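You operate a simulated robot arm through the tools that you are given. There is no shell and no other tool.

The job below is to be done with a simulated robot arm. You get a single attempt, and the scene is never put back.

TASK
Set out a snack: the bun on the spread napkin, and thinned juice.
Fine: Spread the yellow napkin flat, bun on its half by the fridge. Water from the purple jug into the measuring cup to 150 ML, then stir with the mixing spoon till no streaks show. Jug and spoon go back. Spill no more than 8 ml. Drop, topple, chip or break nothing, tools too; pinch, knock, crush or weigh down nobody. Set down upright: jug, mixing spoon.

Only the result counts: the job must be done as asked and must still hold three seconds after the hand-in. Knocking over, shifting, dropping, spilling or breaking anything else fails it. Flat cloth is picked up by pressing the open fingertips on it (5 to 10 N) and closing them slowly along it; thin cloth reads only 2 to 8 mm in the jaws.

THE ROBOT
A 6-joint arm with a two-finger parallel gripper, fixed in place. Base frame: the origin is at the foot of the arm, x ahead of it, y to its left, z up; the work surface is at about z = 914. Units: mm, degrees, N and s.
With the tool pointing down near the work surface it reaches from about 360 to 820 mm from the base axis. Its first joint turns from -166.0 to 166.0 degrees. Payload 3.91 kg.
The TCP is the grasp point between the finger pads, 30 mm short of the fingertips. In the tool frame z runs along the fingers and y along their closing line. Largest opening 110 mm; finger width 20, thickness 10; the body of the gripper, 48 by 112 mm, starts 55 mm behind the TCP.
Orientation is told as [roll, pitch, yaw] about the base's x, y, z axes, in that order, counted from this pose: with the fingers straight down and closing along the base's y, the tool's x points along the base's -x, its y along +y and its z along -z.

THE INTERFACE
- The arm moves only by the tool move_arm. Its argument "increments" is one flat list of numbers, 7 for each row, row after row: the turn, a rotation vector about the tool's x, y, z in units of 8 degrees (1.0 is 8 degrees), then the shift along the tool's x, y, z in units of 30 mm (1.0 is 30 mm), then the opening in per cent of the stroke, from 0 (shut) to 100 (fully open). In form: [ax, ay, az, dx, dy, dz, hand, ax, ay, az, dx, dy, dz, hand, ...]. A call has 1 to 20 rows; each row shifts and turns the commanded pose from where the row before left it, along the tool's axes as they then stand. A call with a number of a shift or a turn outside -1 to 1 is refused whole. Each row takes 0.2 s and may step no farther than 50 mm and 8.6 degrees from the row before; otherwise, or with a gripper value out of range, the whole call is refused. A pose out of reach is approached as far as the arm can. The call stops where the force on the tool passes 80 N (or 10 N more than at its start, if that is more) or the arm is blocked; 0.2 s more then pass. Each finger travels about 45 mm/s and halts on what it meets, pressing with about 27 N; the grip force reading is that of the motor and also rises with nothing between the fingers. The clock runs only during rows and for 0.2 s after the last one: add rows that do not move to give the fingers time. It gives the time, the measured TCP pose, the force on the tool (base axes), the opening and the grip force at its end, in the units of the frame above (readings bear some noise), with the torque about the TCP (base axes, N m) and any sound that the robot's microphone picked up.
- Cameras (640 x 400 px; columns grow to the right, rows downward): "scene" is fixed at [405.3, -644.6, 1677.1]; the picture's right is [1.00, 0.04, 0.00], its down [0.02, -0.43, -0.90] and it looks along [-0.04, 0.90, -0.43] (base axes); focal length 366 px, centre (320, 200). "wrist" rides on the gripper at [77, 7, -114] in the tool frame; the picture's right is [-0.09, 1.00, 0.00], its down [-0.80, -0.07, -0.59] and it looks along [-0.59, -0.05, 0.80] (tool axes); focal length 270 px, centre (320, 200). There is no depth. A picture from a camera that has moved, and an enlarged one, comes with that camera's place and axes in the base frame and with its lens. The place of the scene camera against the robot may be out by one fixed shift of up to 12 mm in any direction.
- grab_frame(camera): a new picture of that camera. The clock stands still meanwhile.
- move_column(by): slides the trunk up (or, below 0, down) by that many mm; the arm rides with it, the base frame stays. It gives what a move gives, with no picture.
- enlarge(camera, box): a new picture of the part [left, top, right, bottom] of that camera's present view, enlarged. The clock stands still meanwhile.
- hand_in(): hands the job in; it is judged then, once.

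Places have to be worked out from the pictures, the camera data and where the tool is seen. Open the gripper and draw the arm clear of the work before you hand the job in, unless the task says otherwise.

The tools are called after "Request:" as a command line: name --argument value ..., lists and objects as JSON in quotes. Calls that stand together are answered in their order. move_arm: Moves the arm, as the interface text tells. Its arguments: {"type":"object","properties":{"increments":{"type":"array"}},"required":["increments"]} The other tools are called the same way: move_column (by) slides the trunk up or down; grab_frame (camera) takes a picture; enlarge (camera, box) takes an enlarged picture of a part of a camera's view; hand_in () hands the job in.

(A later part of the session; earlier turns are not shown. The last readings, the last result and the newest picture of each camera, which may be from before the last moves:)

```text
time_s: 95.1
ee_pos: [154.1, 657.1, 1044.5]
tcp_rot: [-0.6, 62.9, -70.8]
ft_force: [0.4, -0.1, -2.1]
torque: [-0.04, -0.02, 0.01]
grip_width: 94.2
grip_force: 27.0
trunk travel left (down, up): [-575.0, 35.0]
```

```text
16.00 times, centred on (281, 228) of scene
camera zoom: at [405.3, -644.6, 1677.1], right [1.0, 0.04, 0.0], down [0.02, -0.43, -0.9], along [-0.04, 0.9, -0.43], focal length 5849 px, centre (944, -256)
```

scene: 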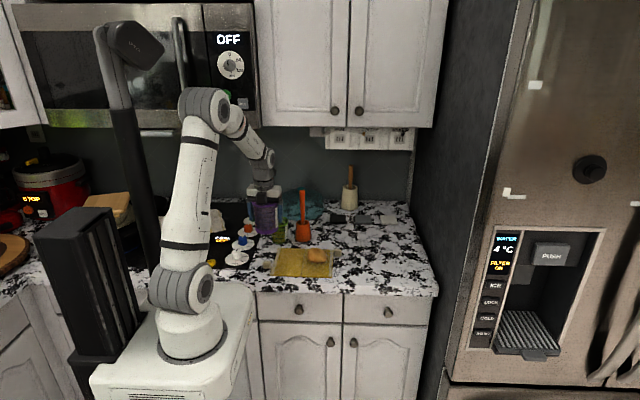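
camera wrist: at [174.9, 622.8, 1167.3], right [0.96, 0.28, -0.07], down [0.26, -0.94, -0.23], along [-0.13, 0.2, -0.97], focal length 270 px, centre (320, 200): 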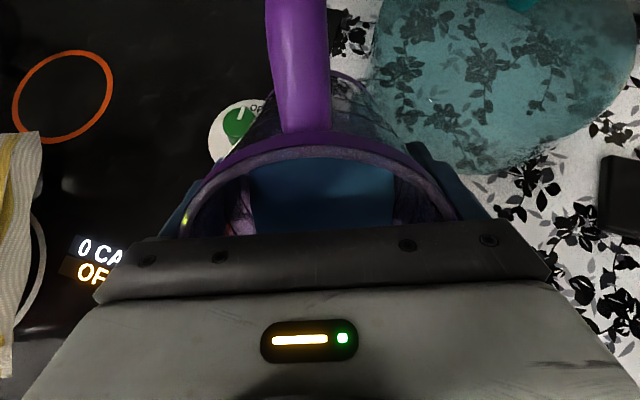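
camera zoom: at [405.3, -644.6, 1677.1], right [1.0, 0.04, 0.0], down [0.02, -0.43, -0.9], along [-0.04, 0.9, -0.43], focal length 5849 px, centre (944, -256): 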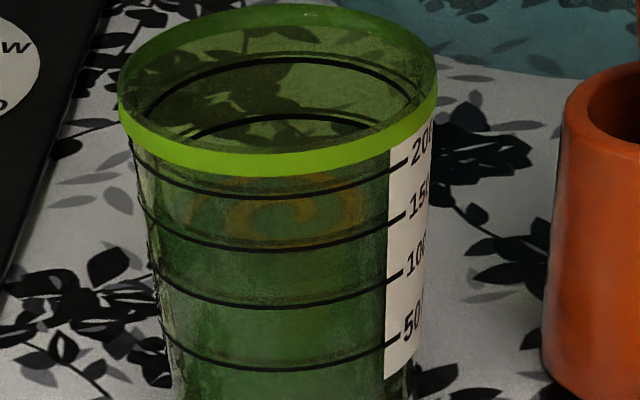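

By the swirl's outer edge I judge about 140 ml (its centre cue is less certain). I add half a degree and watch with the same framing.

Request:
move_arm --increments '[0, 0.06, 0, 0, 0, 0, 70, 0, 0, 0, 0, 0, 0, 70, 0, 0, 0, 0, 0, 0, 70]'

Request:
enlarge --camera "scene" --box '[277, 226, 285, 231]'

```text
time_s: 95.9
ee_pos: [154.7, 657.2, 1044.9]
tcp_rot: [-0.6, 63.5, -71.0]
ft_force: [0.7, -0.2, -2.5]
torque: [-0.05, -0.02, 0.01]
grip_width: 94.1
grip_force: 27.5
trunk travel left (down, up): [-575.0, 35.0]
```

```text
16.00 times, centred on (281, 228) of scene
camera zoom: at [405.3, -644.6, 1677.1], right [1.0, 0.04, 0.0], down [0.02, -0.43, -0.9], along [-0.04, 0.9, -0.43], focal length 5849 px, centre (944, -256)
```

zoom: 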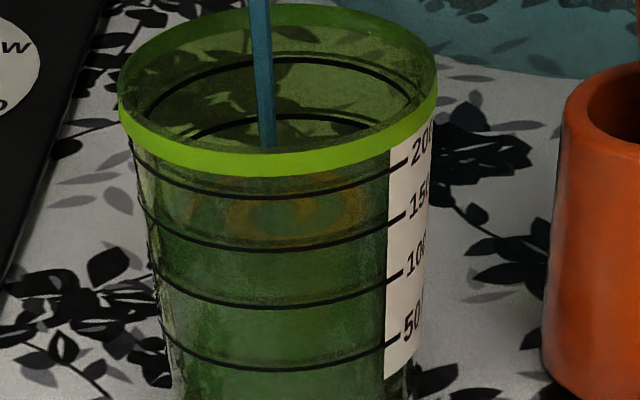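

Streaming again; I hold 0.6 s and re-read.

Request:
move_arm --increments '[0, 0, 0, 0, 0, 0, 70, 0, 0, 0, 0, 0, 0, 70]'

Request:
enlarge --camera "scene" --box '[277, 226, 285, 231]'

```text
time_s: 96.5
ee_pos: [156.2, 657.9, 1045.0]
tcp_rot: [-0.7, 63.4, -70.9]
ft_force: [-0.1, 0.5, -2.5]
torque: [-0.04, -0.03, -0.01]
grip_width: 93.9
grip_force: 26.8
trunk travel left (down, up): [-575.0, 35.0]
```

```text
16.00 times, centred on (281, 228) of scene
camera zoom: at [405.3, -644.6, 1677.1], right [1.0, 0.04, 0.0], down [0.02, -0.43, -0.9], along [-0.04, 0.9, -0.43], focal length 5849 px, centre (944, -256)
```

zoom: 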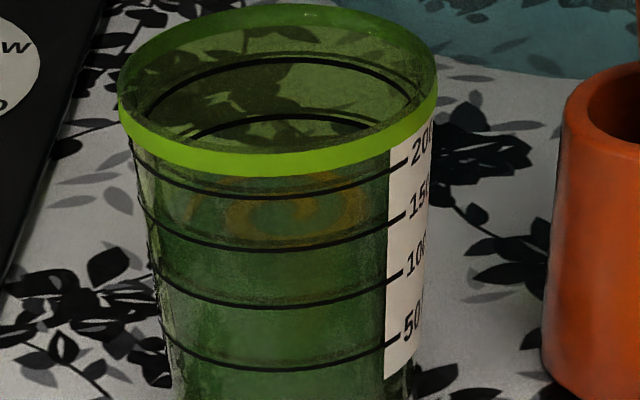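

I look directly into the opening: when the level nears 150 the surface's back edge should rise into view above the front rim band.

Request:
enlarge --camera "scene" --box '[277, 219, 285, 224]'

```text
16.00 times, centred on (281, 222) of scene
camera zoom: at [405.3, -644.6, 1677.1], right [1.0, 0.04, 0.0], down [0.02, -0.43, -0.9], along [-0.04, 0.9, -0.43], focal length 5849 px, centre (944, -144)
```

zoom: 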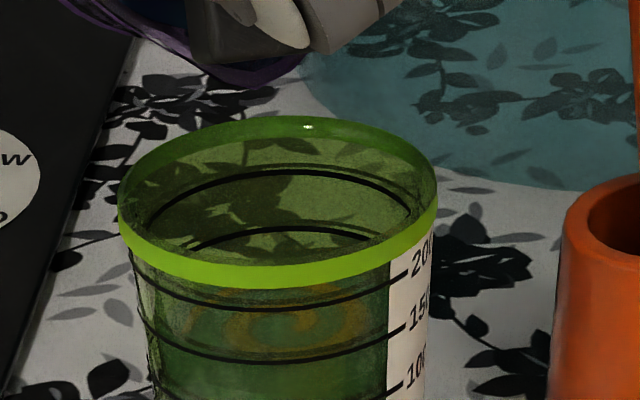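

My best estimate is ~133 ml. I add 0.7° and hold until the stream ends.

Request:
move_arm --increments '[0, 0.09, 0, 0, 0, 0, 70, 0, 0, 0, 0, 0, 0, 70, 0, 0, 0, 0, 0, 0, 70, 0, 0, 0, 0, 0, 0, 70, 0, 0, 0, 0, 0, 0, 70, 0, 0, 0, 0, 0, 0, 70]'

Request:
enlarge --camera "scene" --box '[277, 219, 285, 224]'

Request:
enlarge --camera "scene" --box '[277, 226, 285, 231]'

```text
time_s: 97.9
ee_pos: [155.7, 655.7, 1045.1]
tcp_rot: [-0.7, 64.1, -70.8]
ft_force: [0.6, -0.4, -2.1]
torque: [-0.05, -0.04, -0.01]
grip_width: 94.1
grip_force: 27.3
trunk travel left (down, up): [-575.0, 35.0]
```

```text
16.00 times, centred on (281, 222) of scene
camera zoom: at [405.3, -644.6, 1677.1], right [1.0, 0.04, 0.0], down [0.02, -0.43, -0.9], along [-0.04, 0.9, -0.43], focal length 5849 px, centre (944, -144)
```

zoom: 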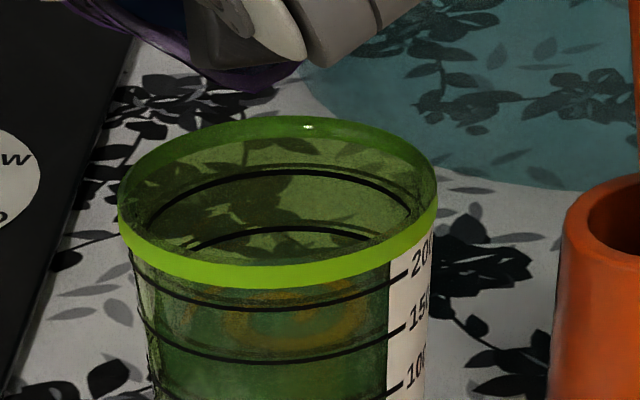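

```text
16.00 times, centred on (281, 228) of scene
camera zoom: at [405.3, -644.6, 1677.1], right [1.0, 0.04, 0.0], down [0.02, -0.43, -0.9], along [-0.04, 0.9, -0.43], focal length 5849 px, centre (944, -256)
```

zoom: 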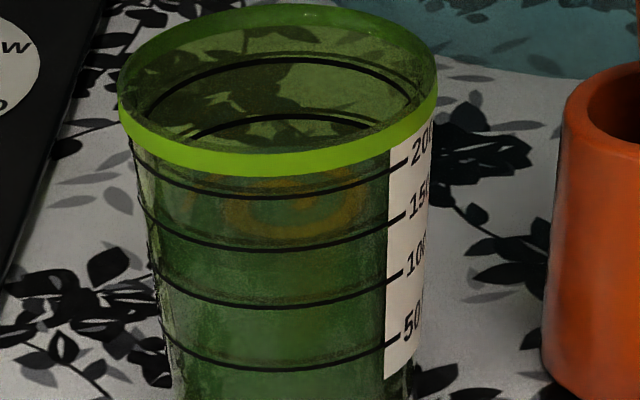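

Now about 138–141 ml by the same cues. I add a last small 0.5° here, then I'll take the jug away upright and read the level from another angle before deciding on any top-up.

Request:
move_arm --increments '[0, 0.06, 0, 0, 0, 0, 70, 0, 0, 0, 0, 0, 0, 70, 0, 0, 0, 0, 0, 0, 70, 0, 0, 0, 0, 0, 0, 70, 0, 0, 0, 0, 0, 0, 70, 0, 0, 0, 0, 0, 0, 70]'

Request:
enlarge --camera "scene" --box '[277, 226, 285, 231]'

```text
time_s: 99.3
ee_pos: [155.5, 657.1, 1044.2]
tcp_rot: [-0.6, 64.7, -70.9]
ft_force: [-0.6, 0.3, -2.3]
torque: [-0.05, 0.04, 0.02]
grip_width: 94.1
grip_force: 27.0
trunk travel left (down, up): [-575.0, 35.0]
```

```text
16.00 times, centred on (281, 228) of scene
camera zoom: at [405.3, -644.6, 1677.1], right [1.0, 0.04, 0.0], down [0.02, -0.43, -0.9], along [-0.04, 0.9, -0.43], focal length 5849 px, centre (944, -256)
```

zoom: 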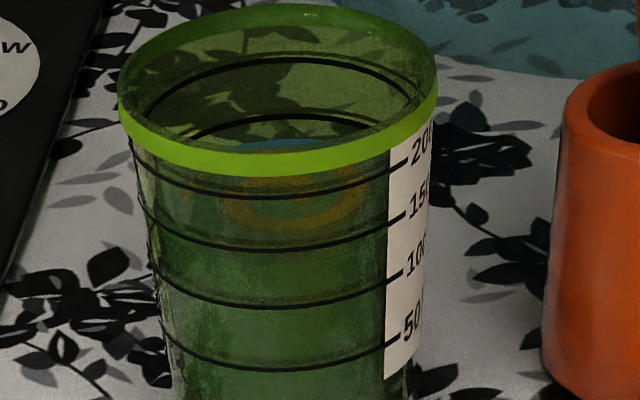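

A blue sliver of the surface now shows above the rim band, which puts the level close to 148–150 ml. I stop here: tilt the jug back smoothly over the cup, then raise.

Request:
move_arm --increments '[0, -0.4, 0, 0, 0, 0, 70, 0, -0.6, 0, 0, 0, 0, 70, 0, -0.6, 0, 0, 0, 0, 70, 0, -0.6, 0, 0, 0, 0, 70, 0, -0.6, 0, 0, 0, 0, 70, 0, -0.6, 0, 0, 0, 0, 70, 0, -0.6, 0, 0, 0, 0, 70, 0, -0.6, 0, 0, 0, -0.1, 70, 0, -0.6, 0, 0, 0, -0.2, 70, 0, -0.6, 0, 0, 0, -0.2, 70, 0, -0.6, 0, 0, 0, -0.2, 70, 0, -0.6, 0, 0, 0, -0.2, 70, 0, -0.6, 0, 0, 0, -0.2, 70, 0, -0.48, 0, 0, 0, -0.2, 70, 0, 0, 0, 0, 0, 0, 70]'

Request:
enlarge --camera "scene" --box '[250, 175, 310, 250]'

Request:
enlarge --camera "scene" --box '[277, 219, 285, 224]'

```text
time_s: 102.5
ee_pos: [160.7, 645.2, 1081.5]
tcp_rot: [-0.3, -0.1, -70.4]
ft_force: [-0.5, 0.7, -3.1]
torque: [-0.08, 0.0, -0.02]
grip_width: 93.9
grip_force: 26.8
trunk travel left (down, up): [-575.0, 35.0]
```

```text
5.33 times, centred on (280, 212) of scene
camera zoom: at [405.3, -644.6, 1677.1], right [1.0, 0.04, 0.0], down [0.02, -0.43, -0.9], along [-0.04, 0.9, -0.43], focal length 1950 px, centre (533, 133)
```

zoom: 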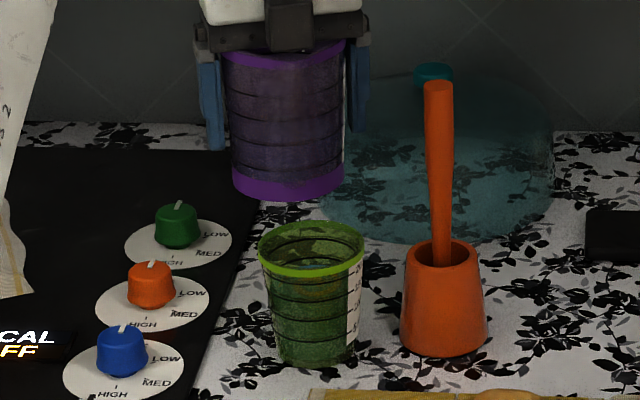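

```text
16.00 times, centred on (281, 222) of scene
camera zoom: at [405.3, -644.6, 1677.1], right [1.0, 0.04, 0.0], down [0.02, -0.43, -0.9], along [-0.04, 0.9, -0.43], focal length 5849 px, centre (944, -144)
```

zoom: 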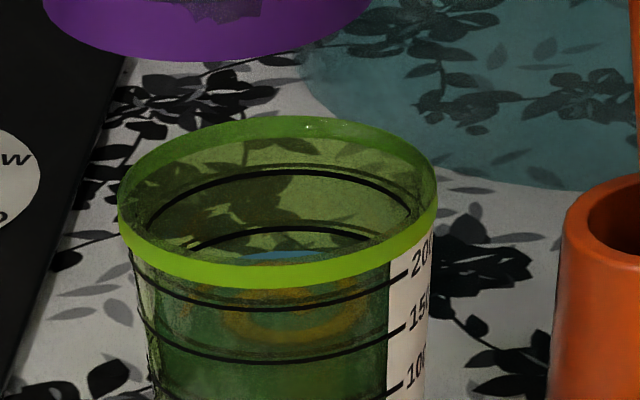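

Swirl front and back edges average to ≈149 ml, so the fill looks right, and nothing dripped outside. I carry the jug back the way it came: −y over the cup, then turn it back to its original heading.

Request:
move_arm --increments '[0, 0, 0, -0.25, -0.094, 0, 70, 0, 0, 0, -0.42, -0.157, 0, 70, 0, 0, 0, -0.48, -0.18, 0, 70, 0, 0, 0, -0.48, -0.18, 0, 70, 0, 0, 0, -0.48, -0.18, 0, 70, 0, 0, 0, -0.48, -0.18, 0, 70, 0, 0, 0, -0.48, -0.18, 0, 70, 0, 0, 0, -0.48, -0.18, 0, 70, 0, 0, 0, -0.48, -0.18, 0, 70, 0, 0, 0, -0.48, -0.18, 0, 70, 0, 0, 0, -0.4, -0.15, 0, 70, 0, 0, 0, -0.22, -0.082, 0, 70, 0, 0, 0.775, 0, 0, 0, 70, 0, 0, 0.775, 0, 0, 0, 70, 0, 0, 0.775, 0, 0, 0, 70, 0, 0, 0.775, 0, 0, 0, 70, 0, 0, 0, 0, 0, 0, 70]'

Request:
grab_frame --camera "scene"

```text
time_s: 106.1
ee_pos: [158.1, 482.6, 1082.2]
tcp_rot: [-0.7, -0.1, -94.8]
ft_force: [0.8, 0.2, -2.2]
torque: [-0.02, 0.0, 0.0]
grip_width: 94.1
grip_force: 26.9
trunk travel left (down, up): [-575.0, 35.0]
```

```text
taken
```

scene: 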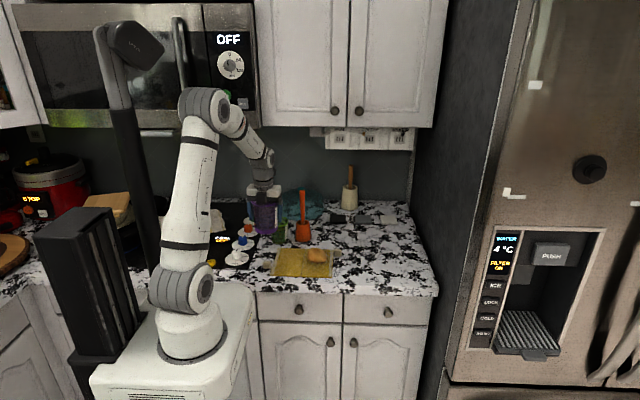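

While I still hold the jug, I'd like a second reading of the level. I shift left and forward so the wrist camera can look down into the cup from the −x side.

Request:
move_arm --increments '[0, 0, 0, 0.12, -0.25, 0, 70, 0, 0, 0, 0.23, -0.46, 0, 70, 0, 0, 0, 0.26, -0.51, 0, 70, 0, 0, 0, 0.26, -0.51, 0, 70, 0, 0, 0, 0.26, -0.51, 0, 70, 0, 0, 0, 0.26, -0.51, 0, 70, 0, 0, 0, 0.16, -0.33, 0, 70, 0, 0, 0, 0.08, -0.17, 0, 70, 0, 0, 0, 0, 0, 0, 70]'

Request:
grab_frame --camera "wrist"

Request:
enlarge --camera "wrist" --box '[420, 0, 580, 110]'

```text
time_s: 108.1
ee_pos: [152.7, 514.3, 1078.5]
tcp_rot: [-1.3, 0.2, -94.3]
ft_force: [0.6, -0.4, -3.2]
torque: [-0.07, 0.0, 0.0]
grip_width: 93.9
grip_force: 27.1
out of reach, approached as far as the arm can: row 1, 2, 3, 4, 5, 6, 7, 8
trunk travel left (down, up): [-575.0, 35.0]
```

```text
taken
camera wrist: at [168.4, 588.7, 1192.4], right [0.99, -0.16, -0.02], down [-0.12, -0.8, 0.59], along [-0.11, -0.58, -0.8], focal length 270 px, centre (320, 200)
```

wrist: 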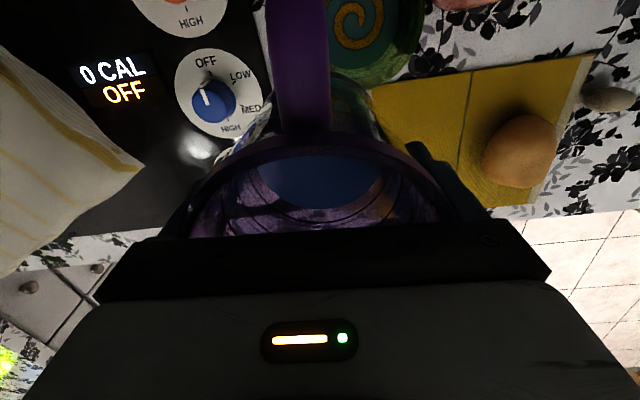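

```text
3.64 times, centred on (500, 55) of wrist
camera zoom: at [168.4, 588.7, 1192.4], right [0.99, -0.16, -0.02], down [-0.12, -0.8, 0.59], along [-0.11, -0.58, -0.8], focal length 983 px, centre (-334, 727)
```

zoom: 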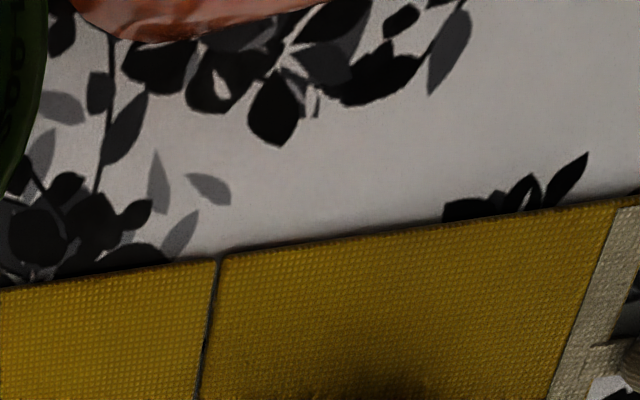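

The arm can't go further left in this pose, but the cup's inside is visible at the image top. I zoom there.

Request:
enlarge --camera "wrist" --box '[310, 0, 440, 90]'

```text
4.44 times, centred on (375, 45) of wrist
camera zoom: at [168.4, 588.7, 1192.4], right [0.99, -0.16, -0.02], down [-0.12, -0.8, 0.59], along [-0.11, -0.58, -0.8], focal length 1201 px, centre (76, 889)
```

zoom: 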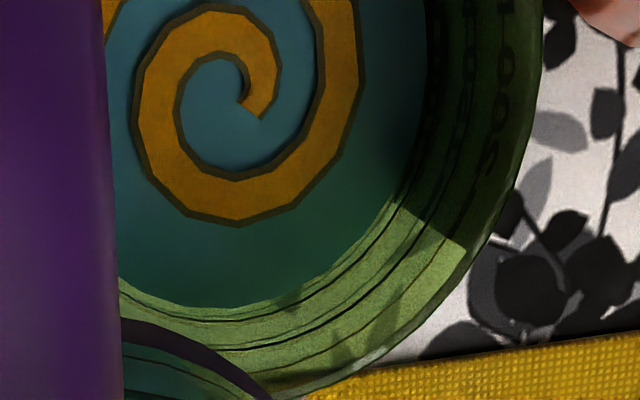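

I can see the wall rings against the liquid edge. I zoom in on that lit strip to read which ring the surface meets.

Request:
enlarge --camera "wrist" --box '[345, 40, 415, 84]'

Request:
enlarge --camera "wrist" --box '[385, 0, 435, 50]'

```text
9.09 times, centred on (380, 62) of wrist
camera zoom: at [168.4, 588.7, 1192.4], right [0.99, -0.16, -0.02], down [-0.12, -0.8, 0.59], along [-0.11, -0.58, -0.8], focal length 2457 px, centre (-226, 1454)
```

zoom: 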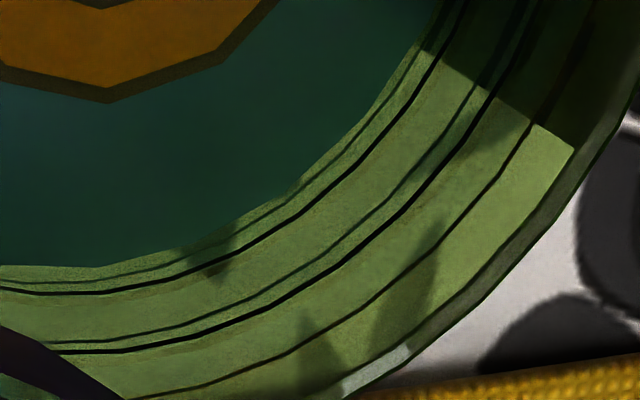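

```text
8.00 times, centred on (410, 25) of wrist
camera zoom: at [168.4, 588.7, 1192.4], right [0.99, -0.16, -0.02], down [-0.12, -0.8, 0.59], along [-0.11, -0.58, -0.8], focal length 2162 px, centre (-400, 1600)
```

zoom: 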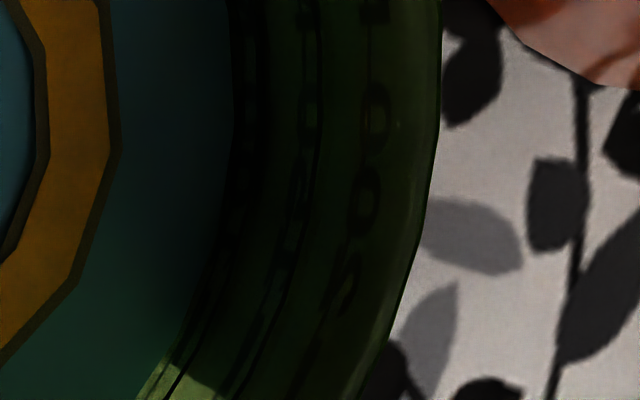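

From above, the surface edge meets the wall at about the 150 ring line (first ring visible above it), consistent with ~145–150 ml; I'll verify with a level side view once the jug is home. First a small step back (−y) to see where the commanded pose stands after the reach limit.

Request:
move_arm --increments '[0, 0, 0, -0.5, 0, 0, 70, 0, 0, 0, -0.5, 0, 0, 70, 0, 0, 0, 0, 0, 0, 70]'

```text
time_s: 108.9
ee_pos: [158.5, 482.5, 1078.1]
tcp_rot: [-0.6, 0.0, -94.9]
ft_force: [-0.1, 0.2, -2.4]
torque: [-0.05, -0.03, 0.01]
grip_width: 94.0
grip_force: 26.7
out of reach, approached as far as the arm can: row 1
trunk travel left (down, up): [-575.0, 35.0]
```

Back within reach at (158, 483). I retrace to the right in front of the spoon, then to (374, 558).

Request:
move_arm --increments '[0, 0, 0, 0.018, 0.25, 0, 70, 0, 0, 0, 0.033, 0.45, 0, 70, 0, 0, 0, 0.038, 0.52, 0, 70, 0, 0, 0, 0.038, 0.52, 0, 70, 0, 0, 0, 0.038, 0.52, 0, 70, 0, 0, 0, 0.038, 0.52, 0, 70, 0, 0, 0, 0.038, 0.52, 0, 70, 0, 0, 0, 0.038, 0.52, 0, 70, 0, 0, 0, 0.038, 0.52, 0, 70, 0, 0, 0, 0.038, 0.52, 0, 70, 0, 0, 0, 0.04, 0.52, 0, 70, 0, 0, 0, 0.2, 0.35, 0, 70, 0, 0, 0, 0.4, 0.25, 0, 70, 0, 0, 0, 0.5, 0.22, 0, 70, 0, 0, 0, 0.5, 0.22, 0, 70, 0, 0, 0, 0.5, 0.22, 0, 70, 0, 0, 0, 0.4, 0.18, 0, 70, 0, 0, 0, 0.22, 0.1, 0, 70, 0, 0, 0, 0, 0, 0, 70]'

Request:
grab_frame --camera "scene"

```text
time_s: 112.9
ee_pos: [372.2, 556.5, 1076.7]
tcp_rot: [-0.3, 0.0, -95.1]
ft_force: [0.4, 0.0, -2.3]
torque: [-0.02, 0.01, 0.01]
grip_width: 93.9
grip_force: 27.4
trunk travel left (down, up): [-575.0, 35.0]
```

```text
taken
```

scene: 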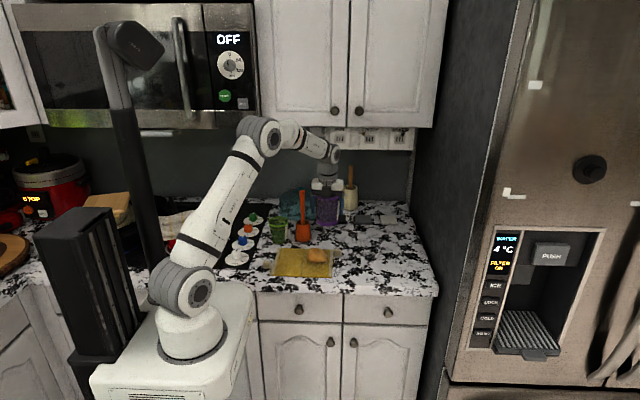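

At (372, 557, 1077), level. I lower to z ≈ 992 and slide the jug back in under the box to its home spot.

Request:
move_arm --increments '[0, 0, 0, 0, 0.067, 0.3, 70, 0, 0, 0, 0, 0, 0.5, 70, 0, 0, 0, 0, 0, 0.5, 70, 0, 0, 0, 0, 0, 0.5, 70, 0, 0, 0, 0, 0, 0.5, 70, 0, 0, 0, 0, 0, 0.35, 70, 0, 0, 0, 0, 0, 0.17, 70, 0, 0, 0, 0.25, 0, 0, 70, 0, 0, 0, 0.45, 0, 0, 70, 0, 0, 0, 0.5, 0, 0, 70, 0, 0, 0, 0.5, 0, 0, 70, 0, 0, 0, 0.5, 0, 0, 70, 0, 0, 0, 0.5, 0, 0, 70, 0, 0, 0, 0.5, 0, 0, 70, 0, 0, 0, 0.3, 0, 0, 70, 0, 0, 0, 0.177, 0, 0, 70, 0, 0, 0, 0, 0, 0, 70, 0, 0, 0, 0, 0, 0, 70]'

Request:
enlarge --camera "scene" --box '[300, 180, 370, 240]'

```text
time_s: 116.7
ee_pos: [383.8, 667.4, 991.6]
tcp_rot: [-0.2, -0.1, -95.2]
ft_force: [-0.2, 0.4, -2.1]
torque: [-0.03, 0.02, -0.03]
grip_width: 94.0
grip_force: 27.0
trunk travel left (down, up): [-575.0, 35.0]
```

```text
6.67 times, centred on (335, 210) of scene
camera zoom: at [405.3, -644.6, 1677.1], right [1.0, 0.04, 0.0], down [0.02, -0.43, -0.9], along [-0.04, 0.9, -0.43], focal length 2437 px, centre (220, 133)
```

zoom: 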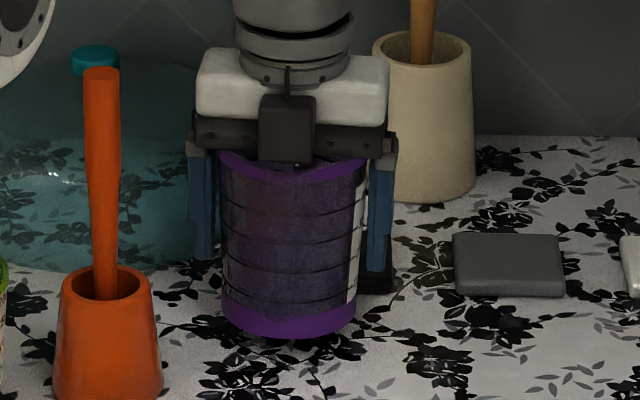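

Home position matches within ~1 mm. Lowering: 11 mm, then small steps to contact.

Request:
move_arm --increments '[0, 0, 0, -0.03, 0, 0.15, 70, 0, 0, 0, 0, 0, 0.15, 70, 0, 0, 0, 0, 0, 0.07, 70, 0, 0, 0, 0, 0, 0, 70]'

Request:
move_arm --increments '[0, 0, 0, 0, 0, 0.04, 70, 0, 0, 0, 0, 0, 0, 70]'

Request:
move_arm --increments '[0, 0, 0, 0, 0, 0.04, 70, 0, 0, 0, 0, 0, 0, 70]'

```text
time_s: 117.7
ee_pos: [384.1, 667.3, 981.5]
tcp_rot: [-0.3, -0.1, -95.0]
ft_force: [0.7, -0.1, -2.4]
torque: [-0.04, 0.03, 0.0]
grip_width: 94.0
grip_force: 26.7
trunk travel left (down, up): [-575.0, 35.0]
```

```text
time_s: 118.3
ee_pos: [383.3, 666.2, 980.2]
tcp_rot: [-0.3, -0.1, -95.1]
ft_force: [-0.1, 0.3, -2.5]
torque: [-0.03, -0.03, 0.01]
grip_width: 93.8
grip_force: 26.8
trunk travel left (down, up): [-575.0, 35.0]
```

```text
time_s: 118.9
ee_pos: [384.8, 665.8, 978.5]
tcp_rot: [-0.3, -0.1, -95.2]
ft_force: [0.9, 0.1, -2.2]
torque: [-0.03, -0.02, -0.03]
grip_width: 94.2
grip_force: 27.1
trunk travel left (down, up): [-575.0, 35.0]
```

No contact yet at z ≈ 978.5; continuing in 1 mm steps.

Request:
move_arm --increments '[0, 0, 0, 0, 0, 0.035, 70, 0, 0, 0, 0, 0, 0, 70]'

Request:
move_arm --increments '[0, 0, 0, 0, 0, 0.035, 70, 0, 0, 0, 0, 0, 0, 70]'

```text
time_s: 119.5
ee_pos: [384.0, 666.6, 978.1]
tcp_rot: [-0.2, -0.2, -95.1]
ft_force: [-1.3, -0.4, -1.0]
torque: [0.02, -0.03, -0.02]
grip_width: 94.0
grip_force: 27.0
trunk travel left (down, up): [-575.0, 35.0]
```

```text
time_s: 120.1
ee_pos: [384.1, 666.1, 978.1]
tcp_rot: [-0.2, 0.0, -95.0]
ft_force: [1.8, 0.3, 5.9]
torque: [0.18, -0.23, -0.04]
grip_width: 94.1
grip_force: 26.7
trunk travel left (down, up): [-575.0, 35.0]
```

The jug stands on the counter. I open fully, raise 12 mm off the rim, and slide the hand straight back out.

Request:
move_arm --increments '[0, 0, 0, 0, 0, -0.02, 80, 0, 0, 0, 0, 0, 0, 90, 0, 0, 0, 0, 0, 0, 95, 0, 0, 0, 0, 0, 0, 100, 0, 0, 0, 0, 0, 0, 100, 0, 0, 0, 0, 0, -0.2, 100, 0, 0, 0, 0, 0, -0.25, 100, 0, 0, 0, 0, 0, 0, 100]'

Request:
enlarge --camera "scene" --box '[300, 180, 370, 240]'

```text
time_s: 121.9
ee_pos: [383.5, 667.5, 991.8]
tcp_rot: [-0.3, -0.2, -95.0]
ft_force: [-0.8, -0.6, 0.2]
torque: [-0.02, 0.01, -0.01]
grip_width: 110.1
grip_force: 0.0
trunk travel left (down, up): [-575.0, 35.0]
```

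```text
6.67 times, centred on (335, 210) of scene
camera zoom: at [405.3, -644.6, 1677.1], right [1.0, 0.04, 0.0], down [0.02, -0.43, -0.9], along [-0.04, 0.9, -0.43], focal length 2437 px, centre (220, 133)
```

zoom: 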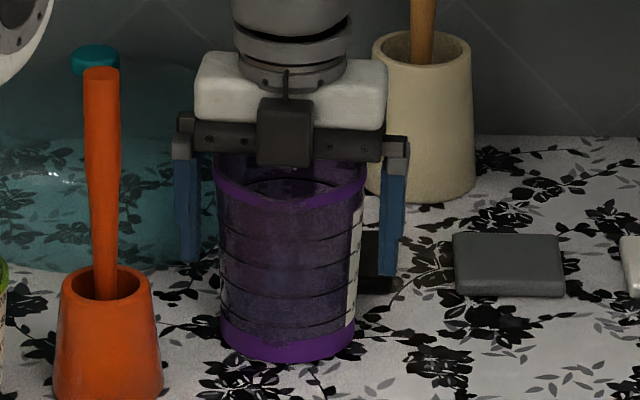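

Jug is upright in its place. I slide out toward −y and rise.

Request:
move_arm --increments '[0, 0, 0, -0.5, 0, 0, 100, 0, 0, 0, -0.9, 0, 0, 100, 0, 0, 0, -0.95, 0, 0, 100, 0, 0, 0, -0.95, 0, 0, 100, 0, 0, 0, -0.95, 0, 0, 100, 0, 0, 0, -0.8, 0, -0.5, 100, 0, 0, 0, -0.5, 0, -0.9, 100, 0, 0, 0, 0, 0, -0.9, 100, 0, 0, 0, 0, 0, -0.9, 100, 0, 0, 0, 0, 0, 0, 100]'

Request:
grab_frame --camera "wrist"

Request:
enlarge --camera "scene" --box '[277, 226, 285, 231]'

```text
time_s: 124.1
ee_pos: [369.4, 502.3, 1085.4]
tcp_rot: [-0.4, -0.1, -95.2]
ft_force: [-0.2, -0.2, -0.1]
torque: [-0.01, 0.0, 0.02]
grip_width: 110.1
grip_force: 0.0
trunk travel left (down, up): [-575.0, 35.0]
```

```text
taken
camera wrist: at [384.2, 577.0, 1200.0], right [0.98, -0.18, -0.01], down [-0.14, -0.79, 0.6], along [-0.11, -0.59, -0.8], focal length 270 px, centre (320, 200)
```

wrist: 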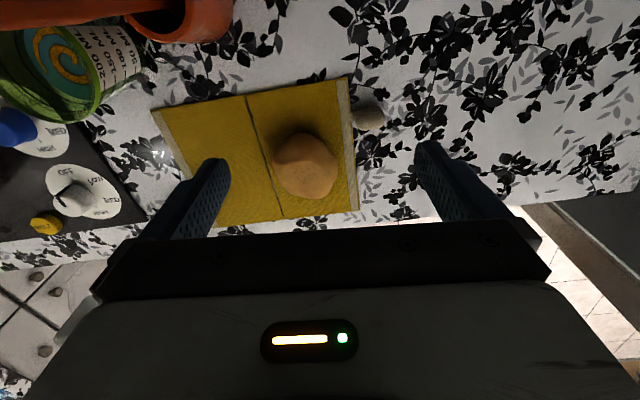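

```text
16.00 times, centred on (281, 228) of scene
camera zoom: at [405.3, -644.6, 1677.1], right [1.0, 0.04, 0.0], down [0.02, -0.43, -0.9], along [-0.04, 0.9, -0.43], focal length 5849 px, centre (944, -256)
```

zoom: 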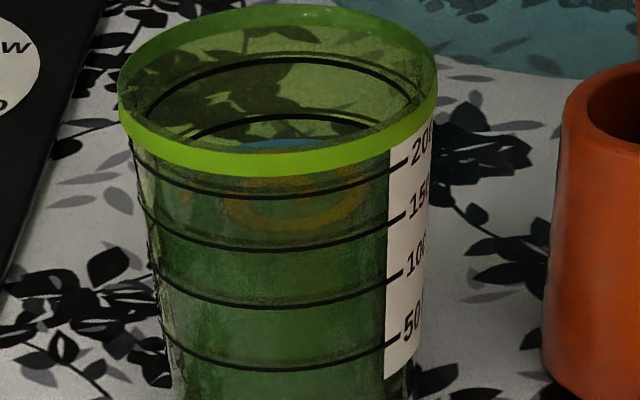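

The cup and its label side are visible from here; zooming in for the level.

Request:
enlarge --camera "wrist" --box '[0, 10, 160, 130]'

```text
3.33 times, centred on (80, 70) of wrist
camera zoom: at [384.2, 577.0, 1200.0], right [0.98, -0.18, -0.01], down [-0.14, -0.79, 0.6], along [-0.11, -0.59, -0.8], focal length 901 px, centre (1120, 633)
```

zoom: 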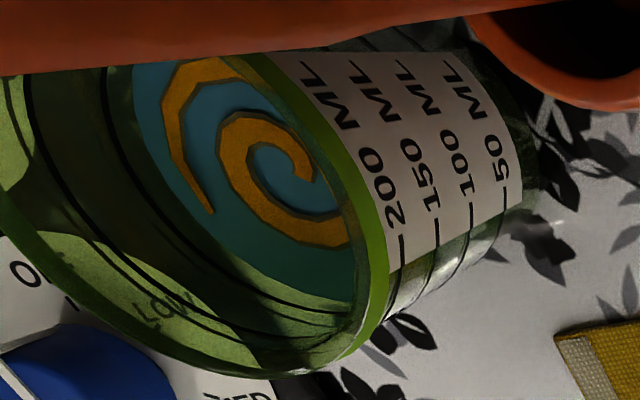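

Two rings (200 and 150) show above the surface on the far wall, with the liquid edge slightly below the 150 line. I zoom in further to measure the gap.

Request:
enlarge --camera "wrist" --box '[0, 20, 70, 90]'

Request:
enlarge --camera "wrist" --box '[20, 70, 120, 130]'

```text
5.71 times, centred on (35, 55) of wrist
camera zoom: at [384.2, 577.0, 1200.0], right [0.98, -0.18, -0.01], down [-0.14, -0.79, 0.6], along [-0.11, -0.59, -0.8], focal length 1544 px, centre (1949, 1029)
```

zoom: 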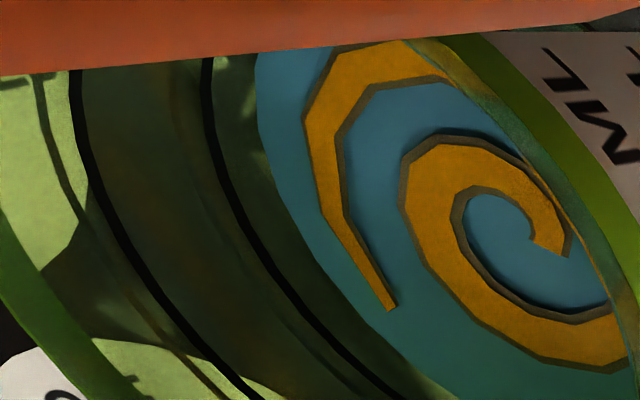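

```text
6.40 times, centred on (70, 100) of wrist
camera zoom: at [384.2, 577.0, 1200.0], right [0.98, -0.18, -0.01], down [-0.14, -0.79, 0.6], along [-0.11, -0.59, -0.8], focal length 1730 px, centre (1920, 840)
```

zoom: 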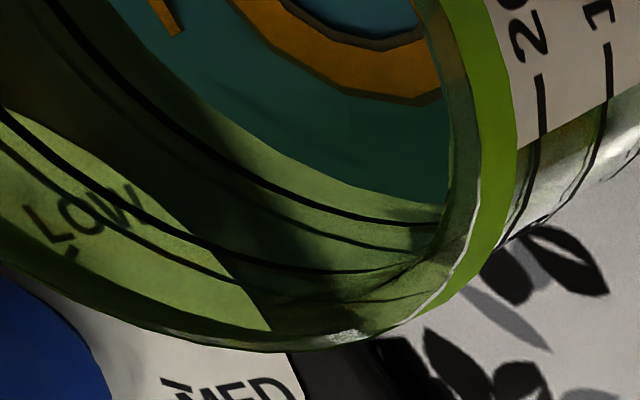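

Reading several views together (inner ring line vs liquid edge from two wrist angles and the scene's back wall), the level is about 131 ml — some 19 ml short; at 150 the teal surface should reach the bold back ring line. I'll top up: lower in front of the jug and slide in again.

Request:
move_arm --increments '[0, 0, 0, 0, 0, 0.795, 100, 0, 0, 0, 0, 0, 0.795, 100, 0, 0, 0, 0, 0, 0.795, 100, 0, 0, 0, 0, 0, 0.795, 100, 0, 0, 0, 0.5, 0, 0, 100, 0, 0, 0, 0.85, 0, 0, 100, 0, 0, 0, 0.85, 0, 0, 100, 0, 0, 0, 0.85, 0, 0, 100, 0, 0, 0, 0.85, 0, 0, 100, 0, 0, 0, 0.85, 0, 0, 100, 0, 0, 0, 0.5, -0.011, 0, 100, 0, 0, 0, 0.245, 0, 0, 100, 0, 0, 0, 0, 0, 0, 100]'

Request:
enlarge --camera "scene" --box '[300, 180, 370, 240]'

```text
time_s: 126.9
ee_pos: [385.2, 664.4, 992.2]
tcp_rot: [-0.2, 0.0, -95.1]
ft_force: [0.5, -0.6, 0.5]
torque: [0.04, 0.01, 0.01]
grip_width: 110.0
grip_force: 0.1
trunk travel left (down, up): [-575.0, 35.0]
```

```text
6.67 times, centred on (335, 210) of scene
camera zoom: at [405.3, -644.6, 1677.1], right [1.0, 0.04, 0.0], down [0.02, -0.43, -0.9], along [-0.04, 0.9, -0.43], focal length 2437 px, centre (220, 133)
```

zoom: 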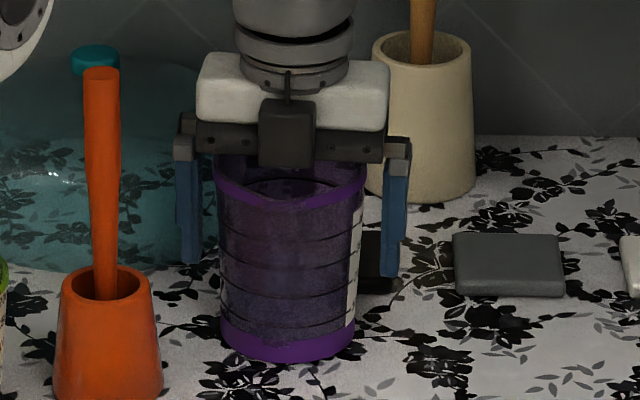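

Aligned again. I nudge 2 mm, lower until the palm just touches the rim, and grip.

Request:
move_arm --increments '[0, 0, 0, 0.06, -0.02, 0.2, 100, 0, 0, 0, 0, 0, 0.22, 100, 0, 0, 0, 0, 0, 0, 100]'

Request:
move_arm --increments '[0, 0, 0, 0, 0, 0.04, 100, 0, 0, 0, 0, 0, 0, 100]'

```text
time_s: 127.7
ee_pos: [382.8, 667.1, 979.0]
tcp_rot: [-0.3, -0.1, -95.2]
ft_force: [-0.3, -0.2, -0.9]
torque: [0.0, 0.01, -0.01]
grip_width: 110.2
grip_force: 0.0
trunk travel left (down, up): [-575.0, 35.0]
```

```text
time_s: 128.3
ee_pos: [382.7, 666.4, 977.4]
tcp_rot: [-0.3, 0.0, -95.2]
ft_force: [0.4, 1.2, 0.0]
torque: [0.02, 0.03, -0.02]
grip_width: 109.9
grip_force: 0.2
trunk travel left (down, up): [-575.0, 35.0]
```

Request:
move_arm --increments '[0, 0, 0, 0, 0, 0.03, 100, 0, 0, 0, 0, 0, 0, 100]'

```text
time_s: 128.9
ee_pos: [381.5, 667.1, 977.2]
tcp_rot: [-0.2, 0.0, -95.1]
ft_force: [0.6, 1.7, 3.3]
torque: [-0.09, -0.07, 0.04]
grip_width: 110.0
grip_force: 0.0
trunk travel left (down, up): [-575.0, 35.0]
```

Light contact (3 N). I centre by 1.5 mm in x and close on the jug.

Request:
move_arm --increments '[0, 0, 0, 0, 0.05, 0, 100, 0, 0, 0, 0, 0, 0, 92, 0, 0, 0, 0, 0, 0, 86, 0, 0, 0, 0, 0, 0, 82, 0, 0, 0, 0, 0, 0, 78, 0, 0, 0, 0, 0, 0, 70, 0, 0, 0, 0, 0, 0, 70]'

Request:
move_arm --increments '[0, 0, 0, 0, 0, -0.1, 70, 0, 0, 0, 0, 0, -0.2, 70, 0, 0, 0, 0, 0, -0.2, 70, 0, 0, 0, 0, 0, 0, 70]'

Request:
enlarge --camera "scene" --box '[300, 180, 370, 240]'

```text
time_s: 130.5
ee_pos: [384.2, 666.2, 977.8]
tcp_rot: [-0.2, 0.0, -95.1]
ft_force: [-1.9, -0.3, 5.1]
torque: [0.02, -0.14, 0.03]
grip_width: 94.3
grip_force: 26.9
trunk travel left (down, up): [-575.0, 35.0]
```

```text
time_s: 131.5
ee_pos: [382.5, 664.8, 992.8]
tcp_rot: [-0.3, -0.2, -95.1]
ft_force: [0.6, -0.5, -1.7]
torque: [-0.04, 0.01, -0.01]
grip_width: 94.0
grip_force: 27.8
trunk travel left (down, up): [-575.0, 35.0]
```

```text
6.67 times, centred on (335, 210) of scene
camera zoom: at [405.3, -644.6, 1677.1], right [1.0, 0.04, 0.0], down [0.02, -0.43, -0.9], along [-0.04, 0.9, -0.43], focal length 2437 px, centre (220, 133)
```

zoom: 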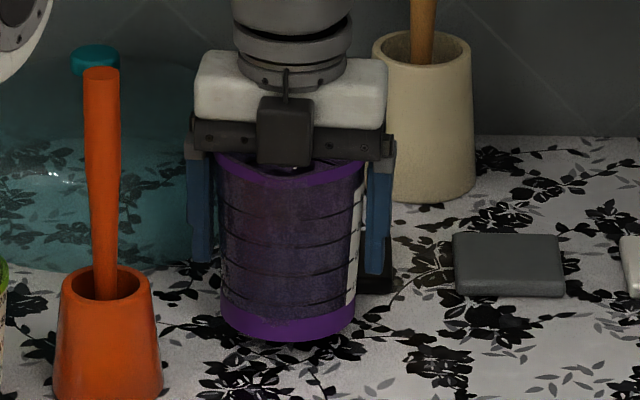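

Jug lifted again, level. I retrace the verified path: back out, up, and left in front of the spoon.

Request:
move_arm --increments '[0, 0, 0, -0.25, 0, 0, 70, 0, 0, 0, -0.45, 0, 0, 70, 0, 0, 0, -0.5, 0, 0, 70, 0, 0, 0, -0.5, 0, 0, 70, 0, 0, 0, -0.5, 0, 0, 70, 0, 0, 0, -0.5, 0, 0, 70, 0, 0, 0, -0.5, 0, 0, 70, 0, 0, 0, -0.3, 0, -0.2, 70, 0, 0, 0, -0.17, 0, -0.4, 70, 0, 0, 0, 0, 0, -0.5, 70, 0, 0, 0, 0, 0, -0.5, 70, 0, 0, 0, 0, 0, -0.5, 70, 0, 0, 0, 0, 0, -0.4, 70, 0, 0, 0, 0, 0, -0.3, 70, 0, 0, 0, 0, 0, -0.15, 70, 0, 0, 0, 0, 0, 0, 70]'

Request:
move_arm --increments '[0, 0, 0, -0.25, -0.11, 0, 70, 0, 0, 0, -0.45, -0.2, 0, 70, 0, 0, 0, -0.5, -0.225, 0, 70, 0, 0, 0, -0.5, -0.225, 0, 70, 0, 0, 0, -0.5, -0.225, 0, 70, 0, 0, 0, -0.35, -0.24, 0, 70, 0, 0, 0, -0.17, -0.45, 0, 70, 0, 0, 0, -0.052, -0.574, 0, 70, 0, 0, 0, -0.052, -0.574, 0, 70, 0, 0, 0, -0.052, -0.574, 0, 70, 0, 0, 0, -0.052, -0.574, 0, 70, 0, 0, 0, -0.052, -0.574, 0, 70, 0, 0, 0, -0.052, -0.574, 0, 70, 0, 0, 0, -0.052, -0.574, 0, 70, 0, 0, 0, -0.052, -0.574, 0, 70, 0, 0, 0, -0.052, -0.4, 0, 70, 0, 0, 0, 0, -0.25, 0, 70, 0, 0, 0, 0, 0, 0, 70]'

Request:
grab_frame --camera "scene"

```text
time_s: 134.9
ee_pos: [375.5, 557.1, 1081.2]
tcp_rot: [-0.2, -0.1, -95.0]
ft_force: [-0.1, -0.4, -2.1]
torque: [-0.03, 0.01, -0.01]
grip_width: 93.9
grip_force: 27.6
trunk travel left (down, up): [-575.0, 35.0]
```

```text
time_s: 138.7
ee_pos: [159.3, 478.9, 1082.0]
tcp_rot: [-0.6, 0.0, -94.9]
ft_force: [-0.1, -0.5, -1.4]
torque: [0.0, 0.03, -0.01]
grip_width: 94.1
grip_force: 26.9
trunk travel left (down, up): [-575.0, 35.0]
```

```text
taken
```

scene: 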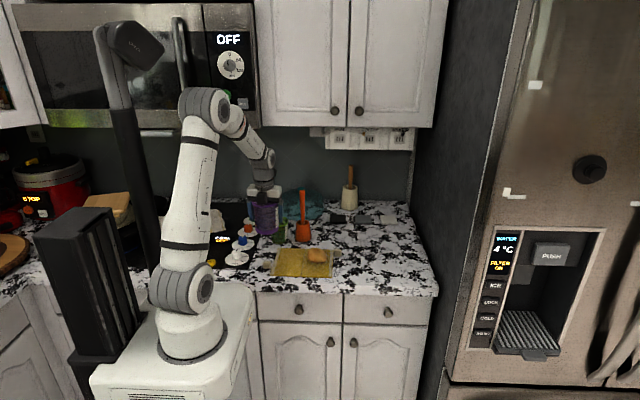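

Same staging point as before. I turn to yaw −70 and move over the cup to the pre-pour spot behind it.

Request:
move_arm --increments '[0, 0, -0.775, 0, 0, 0, 70, 0, 0, -0.775, 0, 0, 0, 70, 0, 0, -0.775, 0, 0, 0, 70, 0, 0, -0.775, 0, 0, 0, 70, 0, 0, 0, 0.25, 0.075, 0, 70, 0, 0, 0, 0.42, 0.127, 0, 70, 0, 0, 0, 0.5, 0.151, 0, 70, 0, 0, 0, 0.5, 0.151, 0, 70, 0, 0, 0, 0.5, 0.151, 0, 70, 0, 0, 0, 0.5, 0.151, 0, 70, 0, 0, 0, 0.5, 0.151, 0, 70, 0, 0, 0, 0.5, 0.151, 0, 70, 0, 0, 0, 0.5, 0.151, 0, 70, 0, 0, 0, 0.5, 0.151, 0, 70, 0, 0, 0, 0.5, 0.151, 0, 70, 0, 0, 0, 0.5, 0.151, 0, 70, 0, 0, 0, 0.3, 0.09, 0, 70, 0, 0, 0, 0.17, 0.05, 0, 70, 0, 0, 0, 0, 0, 0, 70, 0, 0, 0, 0, 0, 0, 70]'

Request:
enlarge --camera "scene" --box '[200, 100, 340, 260]'

```text
time_s: 142.9
ee_pos: [156.2, 657.2, 1079.8]
tcp_rot: [-0.7, 0.0, -70.3]
ft_force: [0.2, -0.3, -2.2]
torque: [-0.03, -0.01, 0.01]
grip_width: 94.1
grip_force: 26.8
trunk travel left (down, up): [-575.0, 35.0]
```

```text
2.50 times, centred on (270, 180) of scene
camera zoom: at [405.3, -644.6, 1677.1], right [1.0, 0.04, 0.0], down [0.02, -0.43, -0.9], along [-0.04, 0.9, -0.43], focal length 914 px, centre (445, 250)
```

zoom: 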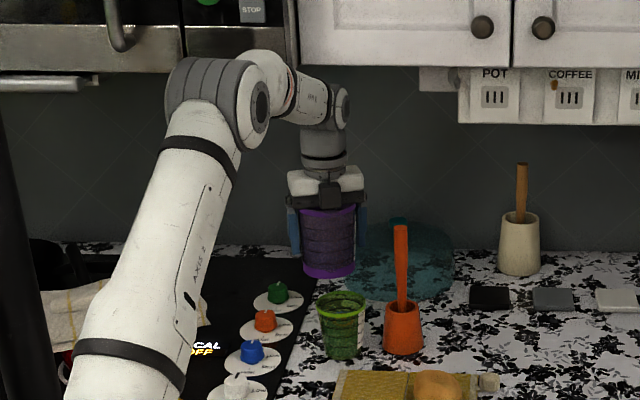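

I tilt to 24° and lower 45 mm as before.

Request:
move_arm --increments '[0, 0.5, 0, 0, 0, 0, 70, 0, 0.75, 0, 0, 0, 0, 70, 0, 0.75, 0, 0, 0, 0, 70, 0, 0.6, 0, 0, 0, 0, 70, 0, 0.4, 0, 0, 0, 0, 70, 0, 0, 0, -0.15, 0, 0.34, 70, 0, 0, 0, -0.23, 0, 0.52, 70, 0, 0, 0, -0.23, 0, 0.51, 70, 0, 0, 0, 0, 0, 0, 70, 0, 0, 0, 0, 0, 0, 70]'

```text
time_s: 145.1
ee_pos: [149.0, 672.2, 1038.2]
tcp_rot: [-0.3, 24.1, -70.3]
ft_force: [-1.3, 0.5, -2.1]
torque: [-0.04, 0.01, -0.02]
grip_width: 93.9
grip_force: 27.3
trunk travel left (down, up): [-575.0, 35.0]
```

I move forward over the cup (raising 6 mm) and tilt to 62°, just short of the previous final angle.

Request:
move_arm --increments '[0, 0, 0, -0.2, 0.015, -0.2, 70, 0, 0, 0, -0.2, 0.015, -0.2, 70, 0, 0, 0, 0, 0, 0, 70, 0, 0.4, 0, 0, 0, 0, 70, 0, 0.4, 0, 0, 0, 0, 70, 0, 0.4, 0, 0, 0, 0, 70, 0, 0.4, 0, 0, 0, 0, 70, 0, 0.4, 0, 0, 0, 0, 70, 0, 0.4, 0, 0, 0, 0, 70, 0, 0.4, 0, 0, 0, 0, 70, 0, 0.4, 0, 0, 0, 0, 70, 0, 0.4, 0, 0, 0, 0, 70, 0, 0.4, 0, 0, 0, 0, 70, 0, 0.4, 0, 0, 0, 0, 70, 0, 0.35, 0, 0, 0, 0, 70, 0, 0, 0, 0, 0, 0, 70]'

Request:
enlarge --camera "scene" --box '[260, 195, 300, 245]'

Request:
enlarge --camera "scene" --box '[277, 219, 285, 224]'

```text
time_s: 148.5
ee_pos: [155.6, 656.2, 1043.0]
tcp_rot: [-0.7, 62.1, -70.9]
ft_force: [0.3, 0.7, -1.8]
torque: [-0.07, -0.04, -0.02]
grip_width: 94.1
grip_force: 27.4
trunk travel left (down, up): [-575.0, 35.0]
```

```text
8.00 times, centred on (280, 220) of scene
camera zoom: at [405.3, -644.6, 1677.1], right [1.0, 0.04, 0.0], down [0.02, -0.43, -0.9], along [-0.04, 0.9, -0.43], focal length 2924 px, centre (640, 40)
```

zoom: 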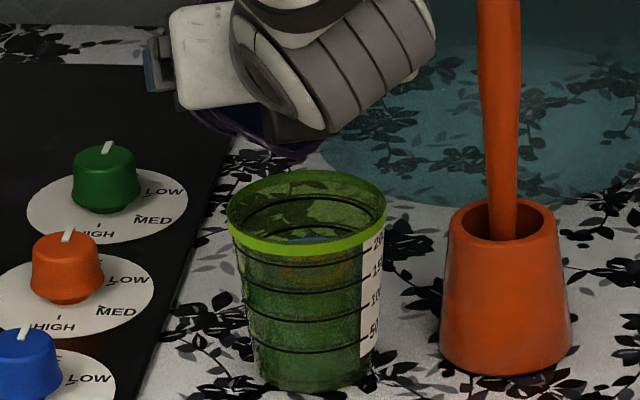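

```text
16.00 times, centred on (281, 222) of scene
camera zoom: at [405.3, -644.6, 1677.1], right [1.0, 0.04, 0.0], down [0.02, -0.43, -0.9], along [-0.04, 0.9, -0.43], focal length 5849 px, centre (944, -144)
```

zoom: 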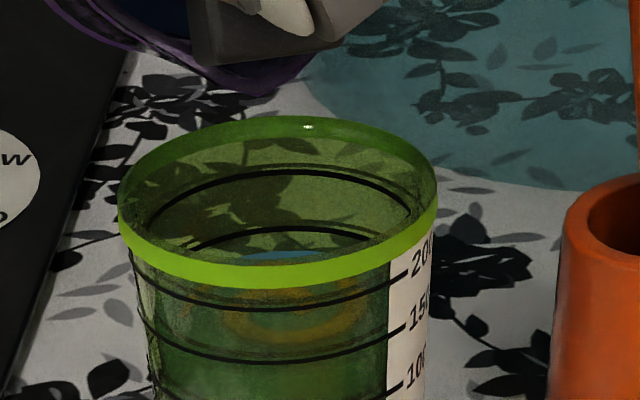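

The teal surface sits ~22 px below the bold back ring line as expected. I tilt to 65.3° and hold.

Request:
move_arm --increments '[0, 0.2, 0, 0.01, 0, 0, 70, 0, 0.12, 0, 0.01, 0, 0, 70, 0, 0.08, 0, 0, 0, 0, 70, 0, 0, 0, 0, 0, 0, 70, 0, 0, 0, 0, 0, 0, 70, 0, 0, 0, 0, 0, 0, 70, 0, 0, 0, 0, 0, 0, 70]'

Request:
enlarge --camera "scene" --box '[277, 219, 285, 224]'

```text
time_s: 150.1
ee_pos: [156.7, 658.1, 1042.5]
tcp_rot: [-0.8, 65.2, -70.9]
ft_force: [0.2, -0.2, -3.0]
torque: [-0.04, 0.02, -0.05]
grip_width: 94.0
grip_force: 27.0
trunk travel left (down, up): [-575.0, 35.0]
```

```text
16.00 times, centred on (281, 222) of scene
camera zoom: at [405.3, -644.6, 1677.1], right [1.0, 0.04, 0.0], down [0.02, -0.43, -0.9], along [-0.04, 0.9, -0.43], focal length 5849 px, centre (944, -144)
```

zoom: 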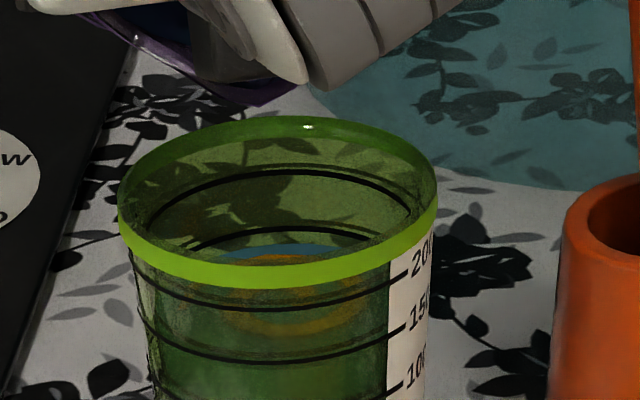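

The surface edge rose to ~6 px higher (about 136–137 ml). Next step to ~66.2°.

Request:
move_arm --increments '[0, 0.12, 0, 0.01, 0, 0, 70, 0, 0, 0, 0, 0, 0, 70, 0, 0, 0, 0, 0, 0, 70, 0, 0, 0, 0, 0, 0, 70, 0, 0, 0, 0, 0, 0, 70]'

Request:
enlarge --camera "scene" --box '[277, 219, 285, 224]'

```text
time_s: 151.3
ee_pos: [154.7, 657.2, 1043.8]
tcp_rot: [-0.6, 66.1, -70.9]
ft_force: [-0.1, -0.4, -2.7]
torque: [-0.03, -0.03, 0.01]
grip_width: 94.0
grip_force: 27.4
trunk travel left (down, up): [-575.0, 35.0]
```

```text
16.00 times, centred on (281, 222) of scene
camera zoom: at [405.3, -644.6, 1677.1], right [1.0, 0.04, 0.0], down [0.02, -0.43, -0.9], along [-0.04, 0.9, -0.43], focal length 5849 px, centre (944, -144)
```

zoom: 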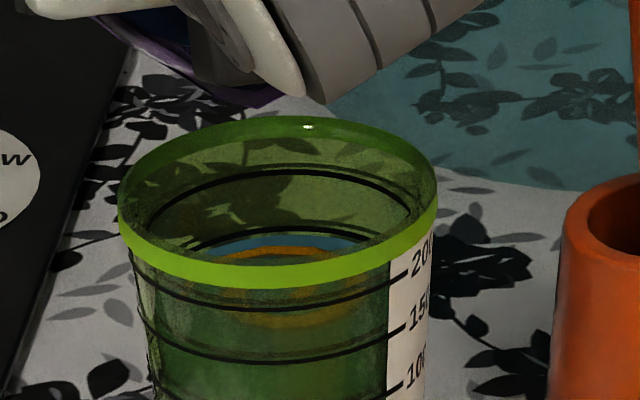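

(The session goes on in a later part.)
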